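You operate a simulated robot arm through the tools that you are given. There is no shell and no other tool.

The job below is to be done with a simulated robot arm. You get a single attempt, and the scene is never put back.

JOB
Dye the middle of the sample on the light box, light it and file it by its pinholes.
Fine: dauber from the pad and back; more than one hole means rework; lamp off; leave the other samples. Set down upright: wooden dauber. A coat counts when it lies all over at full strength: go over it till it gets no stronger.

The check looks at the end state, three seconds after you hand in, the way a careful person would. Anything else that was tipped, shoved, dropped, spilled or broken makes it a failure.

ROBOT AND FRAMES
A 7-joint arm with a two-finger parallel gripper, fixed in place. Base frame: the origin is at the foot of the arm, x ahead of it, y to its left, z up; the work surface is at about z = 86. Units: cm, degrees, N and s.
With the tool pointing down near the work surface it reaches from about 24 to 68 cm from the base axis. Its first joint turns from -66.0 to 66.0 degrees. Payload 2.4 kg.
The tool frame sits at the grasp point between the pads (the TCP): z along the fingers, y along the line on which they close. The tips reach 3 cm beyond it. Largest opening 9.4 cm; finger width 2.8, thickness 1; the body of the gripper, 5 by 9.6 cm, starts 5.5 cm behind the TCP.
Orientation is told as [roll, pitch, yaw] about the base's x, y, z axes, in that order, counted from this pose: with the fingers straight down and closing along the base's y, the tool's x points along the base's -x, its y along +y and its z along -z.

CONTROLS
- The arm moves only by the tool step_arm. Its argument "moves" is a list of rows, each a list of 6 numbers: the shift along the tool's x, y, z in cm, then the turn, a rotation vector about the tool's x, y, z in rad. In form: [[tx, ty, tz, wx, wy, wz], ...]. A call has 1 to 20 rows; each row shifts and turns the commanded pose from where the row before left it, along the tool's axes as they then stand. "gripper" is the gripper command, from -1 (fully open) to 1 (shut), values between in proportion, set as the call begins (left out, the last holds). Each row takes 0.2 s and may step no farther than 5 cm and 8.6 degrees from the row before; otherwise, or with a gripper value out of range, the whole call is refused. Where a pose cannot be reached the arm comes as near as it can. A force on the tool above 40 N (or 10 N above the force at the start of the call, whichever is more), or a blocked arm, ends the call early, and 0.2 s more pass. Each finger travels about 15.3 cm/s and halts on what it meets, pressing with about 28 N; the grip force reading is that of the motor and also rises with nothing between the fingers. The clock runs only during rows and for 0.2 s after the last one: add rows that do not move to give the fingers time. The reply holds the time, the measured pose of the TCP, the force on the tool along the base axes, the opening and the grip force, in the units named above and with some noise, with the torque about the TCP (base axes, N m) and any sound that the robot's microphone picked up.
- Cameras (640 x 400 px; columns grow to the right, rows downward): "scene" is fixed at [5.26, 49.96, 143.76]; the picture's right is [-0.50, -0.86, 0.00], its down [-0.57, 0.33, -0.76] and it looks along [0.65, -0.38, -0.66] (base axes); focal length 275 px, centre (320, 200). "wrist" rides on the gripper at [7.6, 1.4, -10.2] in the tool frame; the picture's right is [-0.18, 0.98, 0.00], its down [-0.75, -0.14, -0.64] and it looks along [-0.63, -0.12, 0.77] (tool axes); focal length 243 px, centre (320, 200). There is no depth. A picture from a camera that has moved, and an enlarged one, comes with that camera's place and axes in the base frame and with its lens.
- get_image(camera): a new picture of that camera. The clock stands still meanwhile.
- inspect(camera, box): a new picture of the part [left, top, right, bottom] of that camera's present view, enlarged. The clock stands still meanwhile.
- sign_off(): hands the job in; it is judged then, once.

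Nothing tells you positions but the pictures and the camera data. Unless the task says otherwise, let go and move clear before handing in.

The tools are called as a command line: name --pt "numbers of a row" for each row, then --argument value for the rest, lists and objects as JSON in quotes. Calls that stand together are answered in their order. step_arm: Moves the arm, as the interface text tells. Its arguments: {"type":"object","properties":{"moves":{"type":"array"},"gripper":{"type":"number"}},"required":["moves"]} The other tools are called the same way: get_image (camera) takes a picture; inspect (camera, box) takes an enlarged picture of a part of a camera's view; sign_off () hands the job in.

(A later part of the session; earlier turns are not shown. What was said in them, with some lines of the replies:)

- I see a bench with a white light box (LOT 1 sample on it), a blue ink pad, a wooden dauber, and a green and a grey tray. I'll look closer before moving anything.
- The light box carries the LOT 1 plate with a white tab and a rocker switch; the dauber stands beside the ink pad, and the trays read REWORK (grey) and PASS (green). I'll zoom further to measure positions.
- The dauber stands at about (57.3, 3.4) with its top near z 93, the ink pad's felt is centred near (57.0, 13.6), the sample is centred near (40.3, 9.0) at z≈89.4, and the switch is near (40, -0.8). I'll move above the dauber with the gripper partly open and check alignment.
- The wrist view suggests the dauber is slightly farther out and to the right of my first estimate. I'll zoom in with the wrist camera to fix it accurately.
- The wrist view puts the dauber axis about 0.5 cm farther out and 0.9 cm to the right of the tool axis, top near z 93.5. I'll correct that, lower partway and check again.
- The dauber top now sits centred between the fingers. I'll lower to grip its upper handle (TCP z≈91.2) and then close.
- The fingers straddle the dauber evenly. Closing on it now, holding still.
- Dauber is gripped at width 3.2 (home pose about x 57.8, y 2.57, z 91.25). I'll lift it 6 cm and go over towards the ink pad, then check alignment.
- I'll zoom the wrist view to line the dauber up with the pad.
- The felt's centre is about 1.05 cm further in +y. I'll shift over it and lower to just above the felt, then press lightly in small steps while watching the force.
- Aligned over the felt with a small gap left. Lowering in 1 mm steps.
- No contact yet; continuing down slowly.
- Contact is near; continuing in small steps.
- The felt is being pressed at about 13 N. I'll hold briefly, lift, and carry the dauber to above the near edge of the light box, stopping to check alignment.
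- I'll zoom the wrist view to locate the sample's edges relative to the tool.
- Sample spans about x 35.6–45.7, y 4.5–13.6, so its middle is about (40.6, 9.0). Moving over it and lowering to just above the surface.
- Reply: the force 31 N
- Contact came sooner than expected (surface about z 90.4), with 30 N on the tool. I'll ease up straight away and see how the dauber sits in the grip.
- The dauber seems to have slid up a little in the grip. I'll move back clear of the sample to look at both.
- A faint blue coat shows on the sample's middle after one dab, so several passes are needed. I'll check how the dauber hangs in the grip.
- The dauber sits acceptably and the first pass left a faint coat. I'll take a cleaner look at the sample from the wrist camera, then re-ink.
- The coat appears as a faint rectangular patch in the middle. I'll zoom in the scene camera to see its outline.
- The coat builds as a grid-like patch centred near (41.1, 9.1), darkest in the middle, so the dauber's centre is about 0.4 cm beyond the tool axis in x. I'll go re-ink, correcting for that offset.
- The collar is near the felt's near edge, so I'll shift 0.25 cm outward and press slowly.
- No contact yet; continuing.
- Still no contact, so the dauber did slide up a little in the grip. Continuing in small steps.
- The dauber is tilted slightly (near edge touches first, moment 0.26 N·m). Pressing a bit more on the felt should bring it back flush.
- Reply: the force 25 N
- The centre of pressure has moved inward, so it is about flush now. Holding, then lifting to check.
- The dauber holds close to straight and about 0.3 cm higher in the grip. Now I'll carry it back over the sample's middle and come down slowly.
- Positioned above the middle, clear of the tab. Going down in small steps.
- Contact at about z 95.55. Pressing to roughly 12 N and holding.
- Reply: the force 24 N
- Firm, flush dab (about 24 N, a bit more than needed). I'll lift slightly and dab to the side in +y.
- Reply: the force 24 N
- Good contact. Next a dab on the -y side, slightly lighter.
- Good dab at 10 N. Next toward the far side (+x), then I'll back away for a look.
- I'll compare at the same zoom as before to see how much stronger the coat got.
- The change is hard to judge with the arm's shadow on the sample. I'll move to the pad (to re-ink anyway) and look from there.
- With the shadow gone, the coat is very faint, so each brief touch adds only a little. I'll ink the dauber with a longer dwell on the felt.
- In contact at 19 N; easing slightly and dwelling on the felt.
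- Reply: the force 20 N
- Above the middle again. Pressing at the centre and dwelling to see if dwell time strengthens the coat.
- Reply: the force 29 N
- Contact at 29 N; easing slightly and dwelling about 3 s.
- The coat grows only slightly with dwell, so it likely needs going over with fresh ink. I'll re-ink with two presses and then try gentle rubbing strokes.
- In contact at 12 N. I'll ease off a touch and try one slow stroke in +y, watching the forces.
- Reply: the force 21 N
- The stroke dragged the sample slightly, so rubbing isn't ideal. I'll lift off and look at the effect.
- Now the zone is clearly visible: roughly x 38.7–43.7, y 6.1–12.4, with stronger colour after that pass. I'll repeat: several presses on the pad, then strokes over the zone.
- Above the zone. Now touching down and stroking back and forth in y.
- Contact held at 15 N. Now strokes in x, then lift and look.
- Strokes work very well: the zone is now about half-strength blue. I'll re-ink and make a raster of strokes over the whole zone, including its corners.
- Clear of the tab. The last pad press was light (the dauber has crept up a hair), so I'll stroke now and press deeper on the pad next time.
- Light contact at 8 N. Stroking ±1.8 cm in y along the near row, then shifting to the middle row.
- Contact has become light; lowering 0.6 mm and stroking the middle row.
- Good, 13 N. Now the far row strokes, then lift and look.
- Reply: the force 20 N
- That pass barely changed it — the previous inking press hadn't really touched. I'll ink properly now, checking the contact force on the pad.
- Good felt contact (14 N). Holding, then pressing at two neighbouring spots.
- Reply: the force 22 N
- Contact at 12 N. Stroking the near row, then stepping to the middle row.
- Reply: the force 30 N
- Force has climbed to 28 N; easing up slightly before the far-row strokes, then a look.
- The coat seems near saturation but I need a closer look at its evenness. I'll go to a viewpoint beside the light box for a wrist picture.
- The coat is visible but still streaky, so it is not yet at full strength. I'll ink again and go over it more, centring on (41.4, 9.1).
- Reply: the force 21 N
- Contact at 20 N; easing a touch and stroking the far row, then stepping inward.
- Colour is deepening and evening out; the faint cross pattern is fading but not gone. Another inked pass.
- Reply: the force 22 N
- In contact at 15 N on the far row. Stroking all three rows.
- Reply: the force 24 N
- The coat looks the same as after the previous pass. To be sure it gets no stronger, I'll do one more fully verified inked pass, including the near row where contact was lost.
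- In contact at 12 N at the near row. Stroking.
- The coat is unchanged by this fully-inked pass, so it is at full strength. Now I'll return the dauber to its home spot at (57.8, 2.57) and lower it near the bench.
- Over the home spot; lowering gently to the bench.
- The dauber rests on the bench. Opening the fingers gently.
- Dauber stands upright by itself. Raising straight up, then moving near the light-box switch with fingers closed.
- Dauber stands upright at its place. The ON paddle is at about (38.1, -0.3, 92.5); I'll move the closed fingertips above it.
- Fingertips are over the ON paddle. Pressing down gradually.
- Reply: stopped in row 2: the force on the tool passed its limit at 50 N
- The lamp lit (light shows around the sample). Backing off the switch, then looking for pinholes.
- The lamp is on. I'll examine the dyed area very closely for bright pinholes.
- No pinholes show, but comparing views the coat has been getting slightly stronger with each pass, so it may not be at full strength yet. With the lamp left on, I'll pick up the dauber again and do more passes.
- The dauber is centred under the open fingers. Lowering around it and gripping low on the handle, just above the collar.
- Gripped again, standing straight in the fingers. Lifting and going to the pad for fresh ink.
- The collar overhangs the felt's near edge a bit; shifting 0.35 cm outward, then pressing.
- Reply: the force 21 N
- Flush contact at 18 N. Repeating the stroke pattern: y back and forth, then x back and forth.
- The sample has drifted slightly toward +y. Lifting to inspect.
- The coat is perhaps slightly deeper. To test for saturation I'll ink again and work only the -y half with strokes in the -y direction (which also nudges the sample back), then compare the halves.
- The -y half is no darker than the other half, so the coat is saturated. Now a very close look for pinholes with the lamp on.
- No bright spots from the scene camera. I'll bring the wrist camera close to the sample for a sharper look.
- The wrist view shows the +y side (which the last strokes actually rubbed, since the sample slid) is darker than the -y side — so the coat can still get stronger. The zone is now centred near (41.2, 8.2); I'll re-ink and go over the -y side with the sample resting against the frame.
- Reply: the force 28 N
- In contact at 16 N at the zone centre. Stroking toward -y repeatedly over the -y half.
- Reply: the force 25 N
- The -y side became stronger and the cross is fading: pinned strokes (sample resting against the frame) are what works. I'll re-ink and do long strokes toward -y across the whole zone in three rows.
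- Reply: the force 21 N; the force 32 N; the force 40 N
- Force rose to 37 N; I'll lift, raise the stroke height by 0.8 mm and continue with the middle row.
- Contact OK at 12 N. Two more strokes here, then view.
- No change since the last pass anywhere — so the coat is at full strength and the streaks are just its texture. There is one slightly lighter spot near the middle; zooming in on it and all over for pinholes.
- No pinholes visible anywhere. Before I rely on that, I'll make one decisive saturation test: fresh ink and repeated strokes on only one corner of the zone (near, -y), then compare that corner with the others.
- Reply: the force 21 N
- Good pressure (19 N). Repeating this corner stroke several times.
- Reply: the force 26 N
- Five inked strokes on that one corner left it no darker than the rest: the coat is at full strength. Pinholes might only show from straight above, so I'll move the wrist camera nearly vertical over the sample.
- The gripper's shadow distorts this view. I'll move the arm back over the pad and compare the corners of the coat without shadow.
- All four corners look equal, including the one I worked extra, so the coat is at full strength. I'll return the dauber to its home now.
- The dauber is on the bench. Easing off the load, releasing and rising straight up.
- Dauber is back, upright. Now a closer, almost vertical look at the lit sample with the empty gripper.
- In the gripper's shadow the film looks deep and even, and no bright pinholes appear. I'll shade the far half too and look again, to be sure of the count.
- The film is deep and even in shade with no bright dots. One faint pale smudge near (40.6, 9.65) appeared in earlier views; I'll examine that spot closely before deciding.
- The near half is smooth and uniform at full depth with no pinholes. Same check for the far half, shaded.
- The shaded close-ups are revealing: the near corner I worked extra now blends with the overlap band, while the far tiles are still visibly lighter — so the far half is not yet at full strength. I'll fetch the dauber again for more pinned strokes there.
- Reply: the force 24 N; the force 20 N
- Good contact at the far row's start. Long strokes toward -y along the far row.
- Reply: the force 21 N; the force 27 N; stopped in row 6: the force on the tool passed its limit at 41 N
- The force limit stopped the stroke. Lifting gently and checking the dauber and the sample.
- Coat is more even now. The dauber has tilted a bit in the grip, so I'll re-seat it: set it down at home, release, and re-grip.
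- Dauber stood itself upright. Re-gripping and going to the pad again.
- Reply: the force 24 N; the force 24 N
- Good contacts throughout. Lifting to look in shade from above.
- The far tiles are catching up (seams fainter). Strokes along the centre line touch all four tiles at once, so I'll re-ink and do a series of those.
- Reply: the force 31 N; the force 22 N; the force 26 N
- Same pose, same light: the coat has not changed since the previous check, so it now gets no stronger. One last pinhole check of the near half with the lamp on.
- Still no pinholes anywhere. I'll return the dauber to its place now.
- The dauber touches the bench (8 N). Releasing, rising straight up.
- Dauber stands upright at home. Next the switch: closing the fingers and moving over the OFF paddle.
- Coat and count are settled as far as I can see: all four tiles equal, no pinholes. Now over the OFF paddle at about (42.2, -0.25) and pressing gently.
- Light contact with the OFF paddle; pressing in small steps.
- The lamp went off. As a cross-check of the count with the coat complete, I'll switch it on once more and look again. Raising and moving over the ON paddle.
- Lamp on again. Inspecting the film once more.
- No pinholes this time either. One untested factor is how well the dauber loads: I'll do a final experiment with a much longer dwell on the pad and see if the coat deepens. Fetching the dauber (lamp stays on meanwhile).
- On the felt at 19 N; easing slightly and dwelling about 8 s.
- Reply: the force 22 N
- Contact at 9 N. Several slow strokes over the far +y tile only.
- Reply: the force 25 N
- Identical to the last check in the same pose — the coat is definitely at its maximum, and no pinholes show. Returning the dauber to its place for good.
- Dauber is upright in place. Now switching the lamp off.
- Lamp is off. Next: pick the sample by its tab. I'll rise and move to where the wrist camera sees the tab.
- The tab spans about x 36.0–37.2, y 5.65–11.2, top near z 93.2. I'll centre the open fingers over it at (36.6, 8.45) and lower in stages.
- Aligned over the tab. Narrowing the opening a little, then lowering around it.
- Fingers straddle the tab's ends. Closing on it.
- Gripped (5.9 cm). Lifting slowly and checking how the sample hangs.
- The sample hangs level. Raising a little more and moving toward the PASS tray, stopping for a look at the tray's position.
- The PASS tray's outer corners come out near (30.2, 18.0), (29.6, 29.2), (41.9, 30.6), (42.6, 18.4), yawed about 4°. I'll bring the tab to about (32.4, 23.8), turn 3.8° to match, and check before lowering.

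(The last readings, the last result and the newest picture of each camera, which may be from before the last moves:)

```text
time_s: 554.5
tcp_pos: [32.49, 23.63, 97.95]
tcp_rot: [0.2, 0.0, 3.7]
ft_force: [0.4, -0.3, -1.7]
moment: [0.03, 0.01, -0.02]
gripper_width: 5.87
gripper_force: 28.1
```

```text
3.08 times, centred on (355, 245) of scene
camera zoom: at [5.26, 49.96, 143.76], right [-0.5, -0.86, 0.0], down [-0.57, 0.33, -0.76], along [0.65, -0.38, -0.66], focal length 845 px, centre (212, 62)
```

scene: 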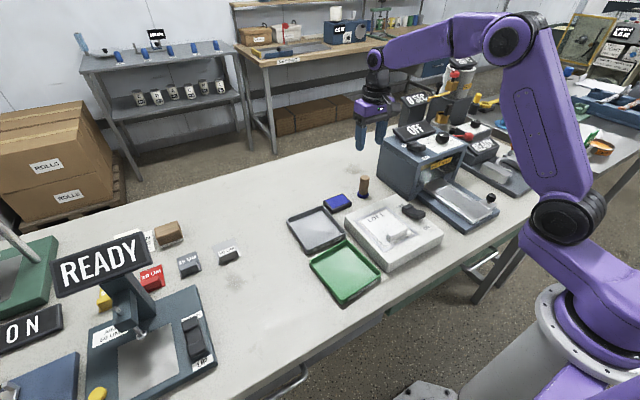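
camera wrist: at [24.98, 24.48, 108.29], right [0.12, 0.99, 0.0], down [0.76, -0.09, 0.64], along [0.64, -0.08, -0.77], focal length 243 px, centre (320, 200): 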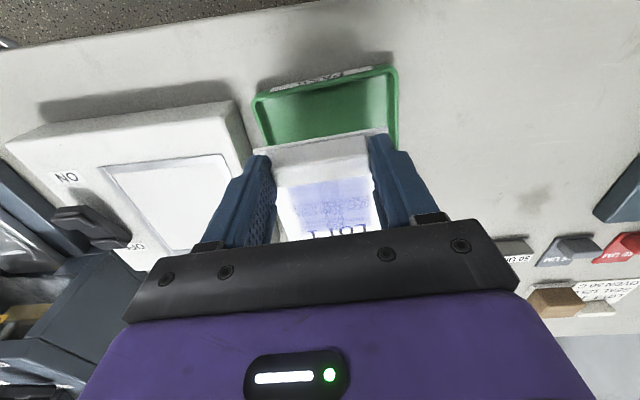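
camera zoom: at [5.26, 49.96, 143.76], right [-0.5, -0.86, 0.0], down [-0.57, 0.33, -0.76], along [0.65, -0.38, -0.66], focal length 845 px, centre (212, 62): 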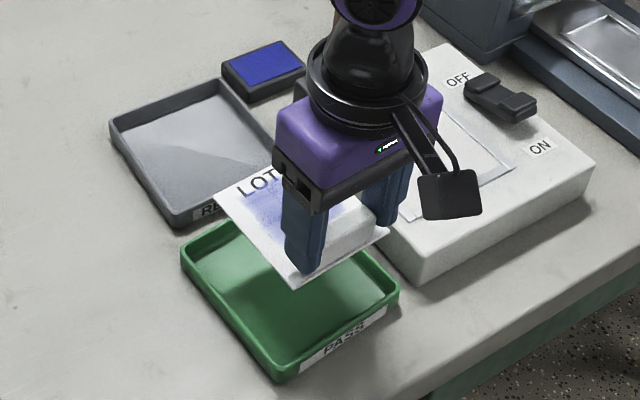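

inspect --camera "wrist" --box '[235, 50, 415, 170]'

inspect --camera "scene" --box '[305, 210, 395, 305]'

```text
3.33 times, centred on (325, 110) of wrist
camera zoom: at [24.98, 24.48, 108.29], right [0.12, 0.99, 0.0], down [0.76, -0.09, 0.64], along [0.64, -0.08, -0.77], focal length 809 px, centre (303, 500)
```

zoom: 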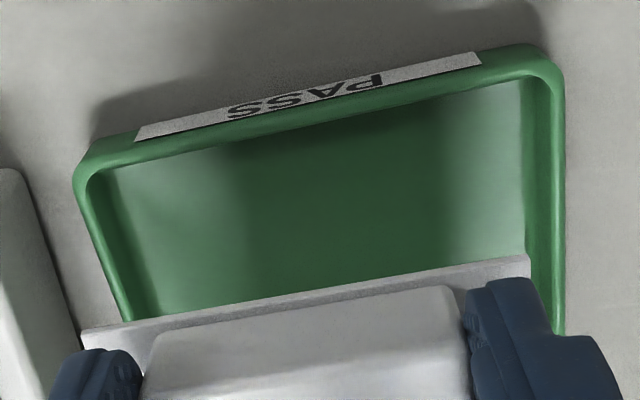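

```text
4.21 times, centred on (350, 258) of scene
camera zoom: at [5.26, 49.96, 143.76], right [-0.5, -0.86, 0.0], down [-0.57, 0.33, -0.76], along [0.65, -0.38, -0.66], focal length 1156 px, centre (194, -42)
```

zoom: 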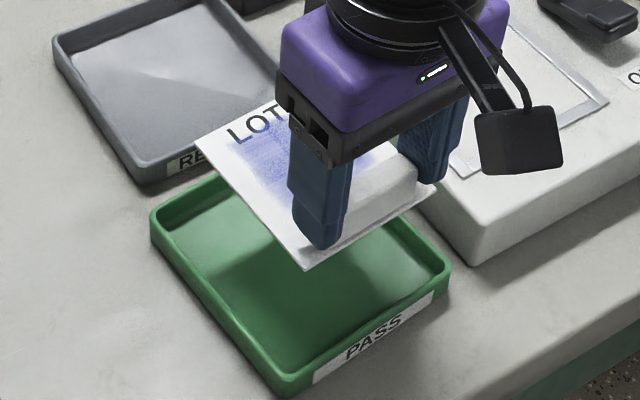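

The sample is about 0.4 cm too far out and 0.35 cm too far right relative to the tray's centre. Correcting, then lowering to just above the rim for another check.

step_arm --pt "0.376 0.376 0 0 0 0" --pt "0 0 1.5 0 0 0" --pt "0 0 1.5 0 0 0" --pt "0 0 0.8 0 0 0" --pt "0 0 0 0 0 0" --pt "0 0 0 0 0 0" --gripper 1

inspect --camera "wrist" --box '[235, 50, 415, 170]'

inspect --camera "scene" --box '[305, 210, 395, 305]'

```text
time_s: 555.9
tcp_pos: [32.01, 23.89, 94.18]
tcp_rot: [0.1, 0.0, 3.8]
ft_force: [0.4, -0.5, -0.9]
moment: [-0.02, 0.03, 0.0]
gripper_width: 5.87
gripper_force: 28.2
```

```text
3.33 times, centred on (325, 110) of wrist
camera zoom: at [24.45, 24.85, 104.48], right [0.12, 0.99, 0.0], down [0.76, -0.09, 0.64], along [0.64, -0.08, -0.77], focal length 809 px, centre (303, 500)
```

zoom: 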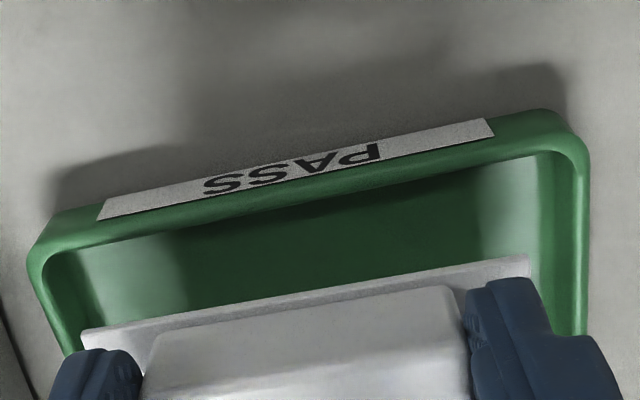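

```text
4.21 times, centred on (350, 258) of scene
camera zoom: at [5.26, 49.96, 143.76], right [-0.5, -0.86, 0.0], down [-0.57, 0.33, -0.76], along [0.65, -0.38, -0.66], focal length 1156 px, centre (194, -42)
```

zoom: 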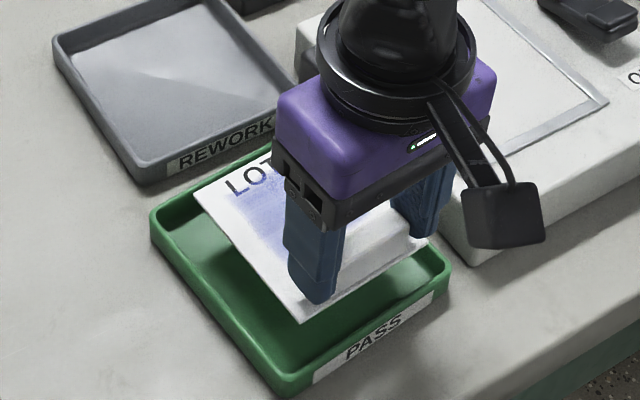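

Well centred over the tray with about 0.7–1.4 cm to spare on each side. Lowering further, then in small steps until it rests.

step_arm --pt "0 0 1.0 0 0 0" --pt "0 0 1.0 0 0 0" --pt "0 0 0.7 0 0 0" --pt "0 0 0 0 0 0" --gripper 1

inspect --camera "scene" --box '[305, 210, 395, 305]'

inspect --camera "wrist" --box '[235, 50, 415, 170]'

```text
time_s: 556.9
tcp_pos: [31.94, 24.11, 91.58]
tcp_rot: [0.2, 0.0, 3.8]
ft_force: [-0.2, -0.2, -0.1]
moment: [-0.01, 0.01, 0.01]
gripper_width: 5.88
gripper_force: 27.3
```

```text
4.21 times, centred on (350, 258) of scene
camera zoom: at [5.26, 49.96, 143.76], right [-0.5, -0.86, 0.0], down [-0.57, 0.33, -0.76], along [0.65, -0.38, -0.66], focal length 1156 px, centre (194, -42)
```

zoom: 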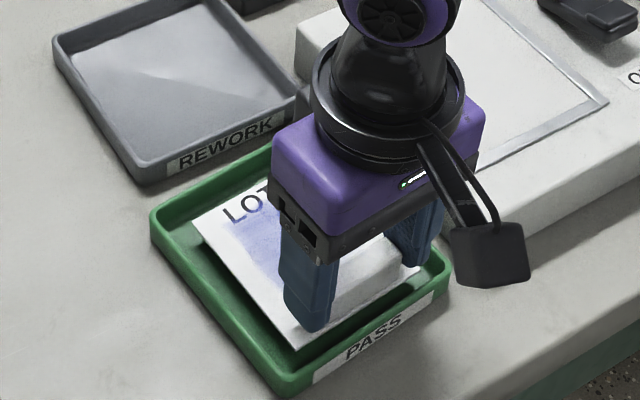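

```text
3.33 times, centred on (325, 110) of wrist
camera zoom: at [24.51, 24.91, 101.81], right [0.12, 0.99, 0.0], down [0.76, -0.09, 0.64], along [0.64, -0.07, -0.77], focal length 809 px, centre (303, 500)
```

zoom: 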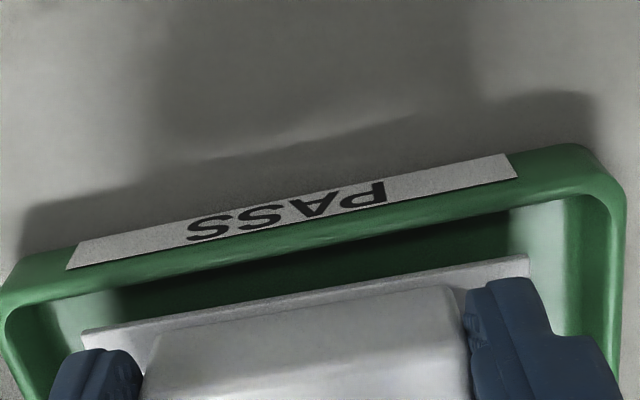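

step_arm --pt "0 0 0.3 0 0 0" --pt "0 0 0.3 0 0 0" --pt "0 0 0.2 0 0 0" --pt "0 0 0.2 0 0 0" --pt "0 0 0 0 0 0" --gripper 1

inspect --camera "scene" --box '[305, 210, 395, 305]'

```text
time_s: 558.1
tcp_pos: [31.96, 24.12, 90.61]
tcp_rot: [0.1, 0.0, 3.8]
ft_force: [0.8, -0.4, -0.6]
moment: [0.0, -0.01, 0.02]
gripper_width: 5.86
gripper_force: 28.1
```

```text
4.21 times, centred on (350, 258) of scene
camera zoom: at [5.26, 49.96, 143.76], right [-0.5, -0.86, 0.0], down [-0.57, 0.33, -0.76], along [0.65, -0.38, -0.66], focal length 1156 px, centre (194, -42)
```

zoom: 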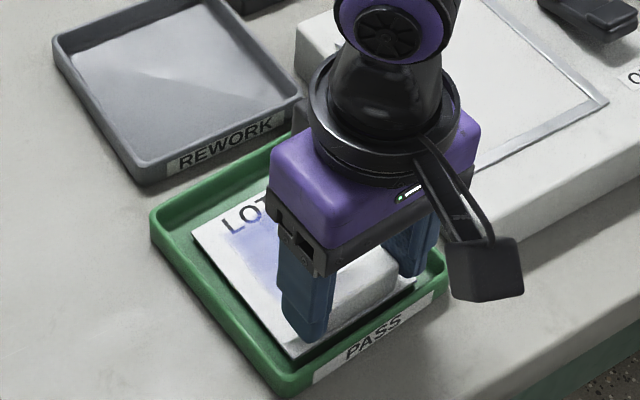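

step_arm --pt "0 0 0.15 0 0 0" --pt "0 0 0.15 0 0 0" --pt "0 0 0.1 0 0 0" --pt "0 0 0 0 0 0" --gripper 1

```text
time_s: 559.1
tcp_pos: [31.99, 24.04, 90.16]
tcp_rot: [0.1, 0.0, 3.8]
ft_force: [0.1, -0.1, 0.0]
moment: [-0.04, 0.03, -0.01]
gripper_width: 5.89
gripper_force: 28.9
```

step_arm --pt "0 0 0.1 0 0 0" --pt "0 0 0.1 0 0 0" --pt "0 0 0.1 0 0 0" --pt "0 0 0 0 0 0" --gripper 1

inspect --camera "scene" --box '[305, 210, 395, 305]'

```text
time_s: 560.1
tcp_pos: [31.92, 24.02, 89.9]
tcp_rot: [0.2, -0.1, 3.7]
ft_force: [1.7, -2.2, 28.4]
moment: [-0.14, -0.13, -0.1]
gripper_width: 5.9
gripper_force: 27.7
```

```text
4.21 times, centred on (350, 258) of scene
camera zoom: at [5.24, 49.93, 143.77], right [-0.5, -0.86, 0.0], down [-0.57, 0.33, -0.76], along [0.65, -0.38, -0.66], focal length 1156 px, centre (194, -42)
```

zoom: 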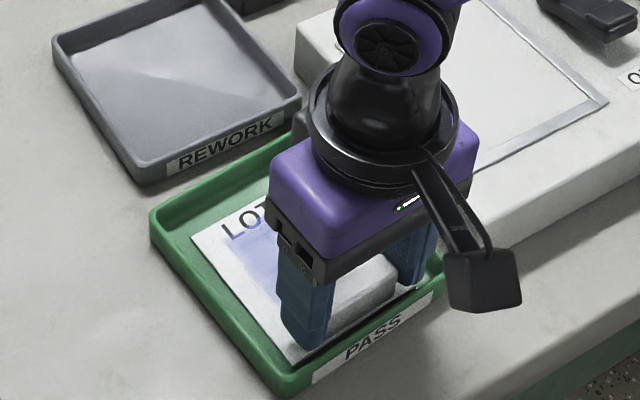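

The sample rests on the tray floor. Easing the load, opening just enough and rising straight up.

step_arm --pt "0 0 -0.15 0 0 0" --pt "0 0 0 0 0 0" --gripper 1

step_arm --pt "0 0 0 0 0 0" --pt "0 0 0 0 0 0" --pt "0 0 -0.5 0 0 0" --pt "0 0 -1.0 0 0 0" --pt "0 0 -2.0 0 0 0" --pt "0 0 -3.0 0 0 0" --pt "0 0 -3.0 0 0 0" --pt "0 0 0 0 0 0" --gripper -0.47

inspect --camera "scene" --box '[285, 190, 415, 310]'

get_image --camera "wrist"

```text
time_s: 560.7
tcp_pos: [31.87, 23.98, 89.92]
tcp_rot: [0.0, 0.1, 3.9]
ft_force: [0.9, 0.2, 2.4]
moment: [0.16, -0.01, -0.02]
gripper_width: 5.89
gripper_force: 28.2
```

```text
time_s: 562.5
tcp_pos: [31.89, 24.13, 99.32]
tcp_rot: [0.1, 0.0, 3.9]
ft_force: [0.9, -0.3, -0.2]
moment: [-0.01, -0.04, 0.01]
gripper_width: 6.9
gripper_force: 0.3
```

```text
3.33 times, centred on (350, 250) of scene
camera zoom: at [5.26, 49.96, 143.76], right [-0.5, -0.86, 0.0], down [-0.57, 0.33, -0.76], along [0.65, -0.38, -0.66], focal length 916 px, centre (220, 33)
```

zoom: 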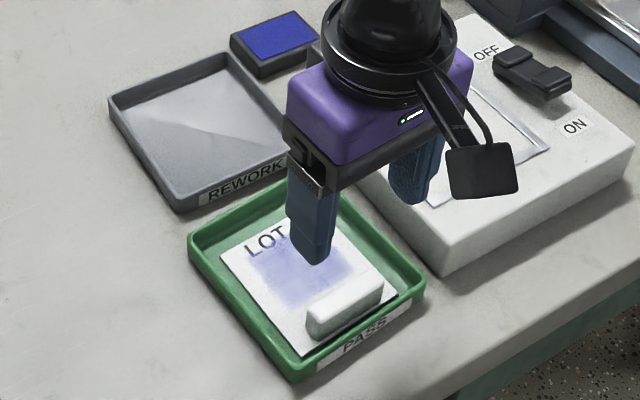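

```text
taken
camera wrist: at [24.44, 25.04, 109.68], right [0.12, 0.99, 0.0], down [0.76, -0.09, 0.64], along [0.64, -0.07, -0.77], focal length 243 px, centre (320, 200)
```

wrist: 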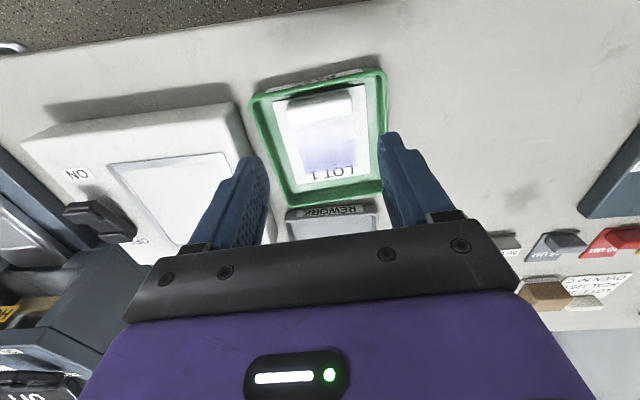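

The sample lies flat in the PASS tray. Moving the arm clear and doing a final check of the whole scene.

step_arm --pt "0 0 -4.0 0 0 0" --pt "0 0 -4.0 0 0 0" --pt "0 0 -4.0 0 0 0" --pt "0 -3.0 -1.0 0 0 0.033" --pt "0 -3.0 -1.0 0 0 0.033" --pt "0 -4.0 0 0 0 0" --pt "0 -4.0 0 0 0 0" --pt "0 -4.0 0 0 0 0" --pt "0 -4.0 0 0 0 0" --pt "0 -4.0 0 0 0 0" --pt "0 0 0 0 0 0" --gripper -0.47

get_image --camera "scene"

inspect --camera "scene" --box '[270, 160, 460, 310]'

inspect --camera "scene" --box '[315, 250, 385, 300]'

```text
time_s: 564.9
tcp_pos: [32.54, -1.87, 113.31]
tcp_rot: [0.1, 0.1, 0.1]
ft_force: [0.3, 0.5, -0.2]
moment: [0.0, -0.05, -0.01]
gripper_width: 6.89
gripper_force: 0.1
```

```text
taken
```

scene: 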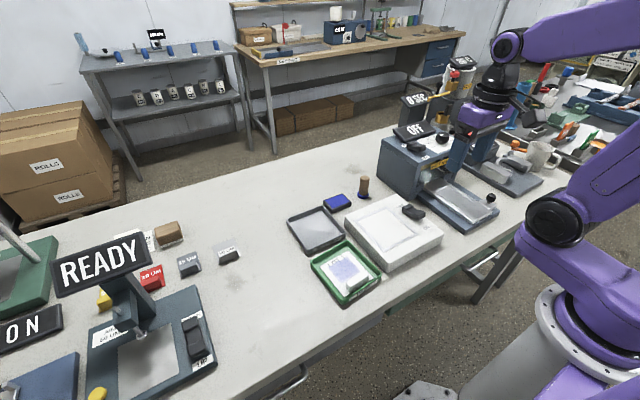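

```text
2.67 times, centred on (365, 235) of scene
camera zoom: at [5.27, 49.96, 143.76], right [-0.5, -0.86, 0.0], down [-0.57, 0.33, -0.76], along [0.65, -0.38, -0.66], focal length 732 px, centre (200, 107)
```

zoom: 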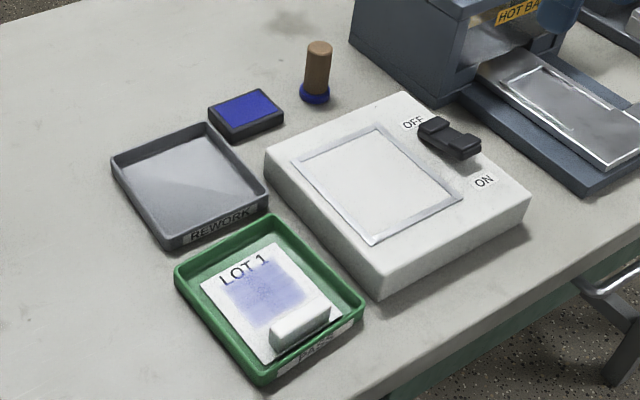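

```text
8.00 times, centred on (350, 275) of scene
camera zoom: at [5.27, 49.96, 143.76], right [-0.5, -0.86, 0.0], down [-0.57, 0.33, -0.76], along [0.65, -0.38, -0.66], focal length 2197 px, centre (80, -400)
```

zoom: 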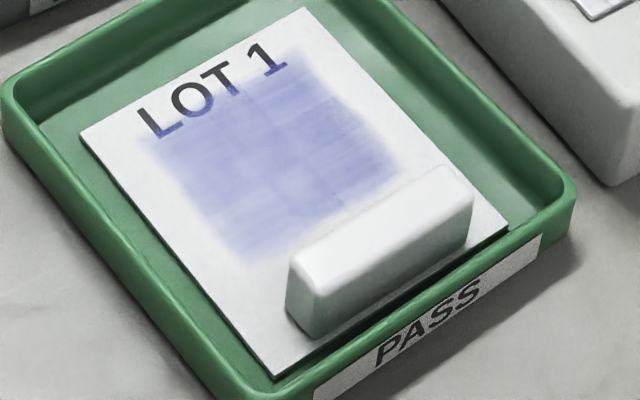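

I'm handing in now. LOT 1 lies flat in the PASS tray, dyed in the middle until further inked strokes made it no darker. With the lamp on I found no pinholes, so it does not go to rework. The lamp is switched off, the dauber stands upright where it started, and the other samples are untouched.

sign_off

```text
The job is handed in.
```

I dyed the middle of LOT 1, checked it on the light box and filed it in the PASS tray, because I found no pinholes. The job is handed in, and no result has come back.

- **Coat:** I re-inked and went over the middle many times. In the last passes, fresh ink and repeated strokes made no visible difference, so I took it as full strength. It still looks faintly streaky in bright light, and I could only judge it by eye.
- **Pinholes:** I looked with the lamp on from several angles, close up and in shade, and switched it off and on again to recheck. If the coat is weaker than I judged, holes could be hidden and PASS would be wrong.
- **Handling:** The strokes slid the sample about 1.5 cm within the light-box frame before I filed it. Two presses went over the force limit and stopped early: one on the lamp switch and one during a dye stroke. I saw no damage from either.
- **Left as asked:** The lamp is off, and the wooden dauber stands upright where it started, beside the ink pad. The other samples were not touched.
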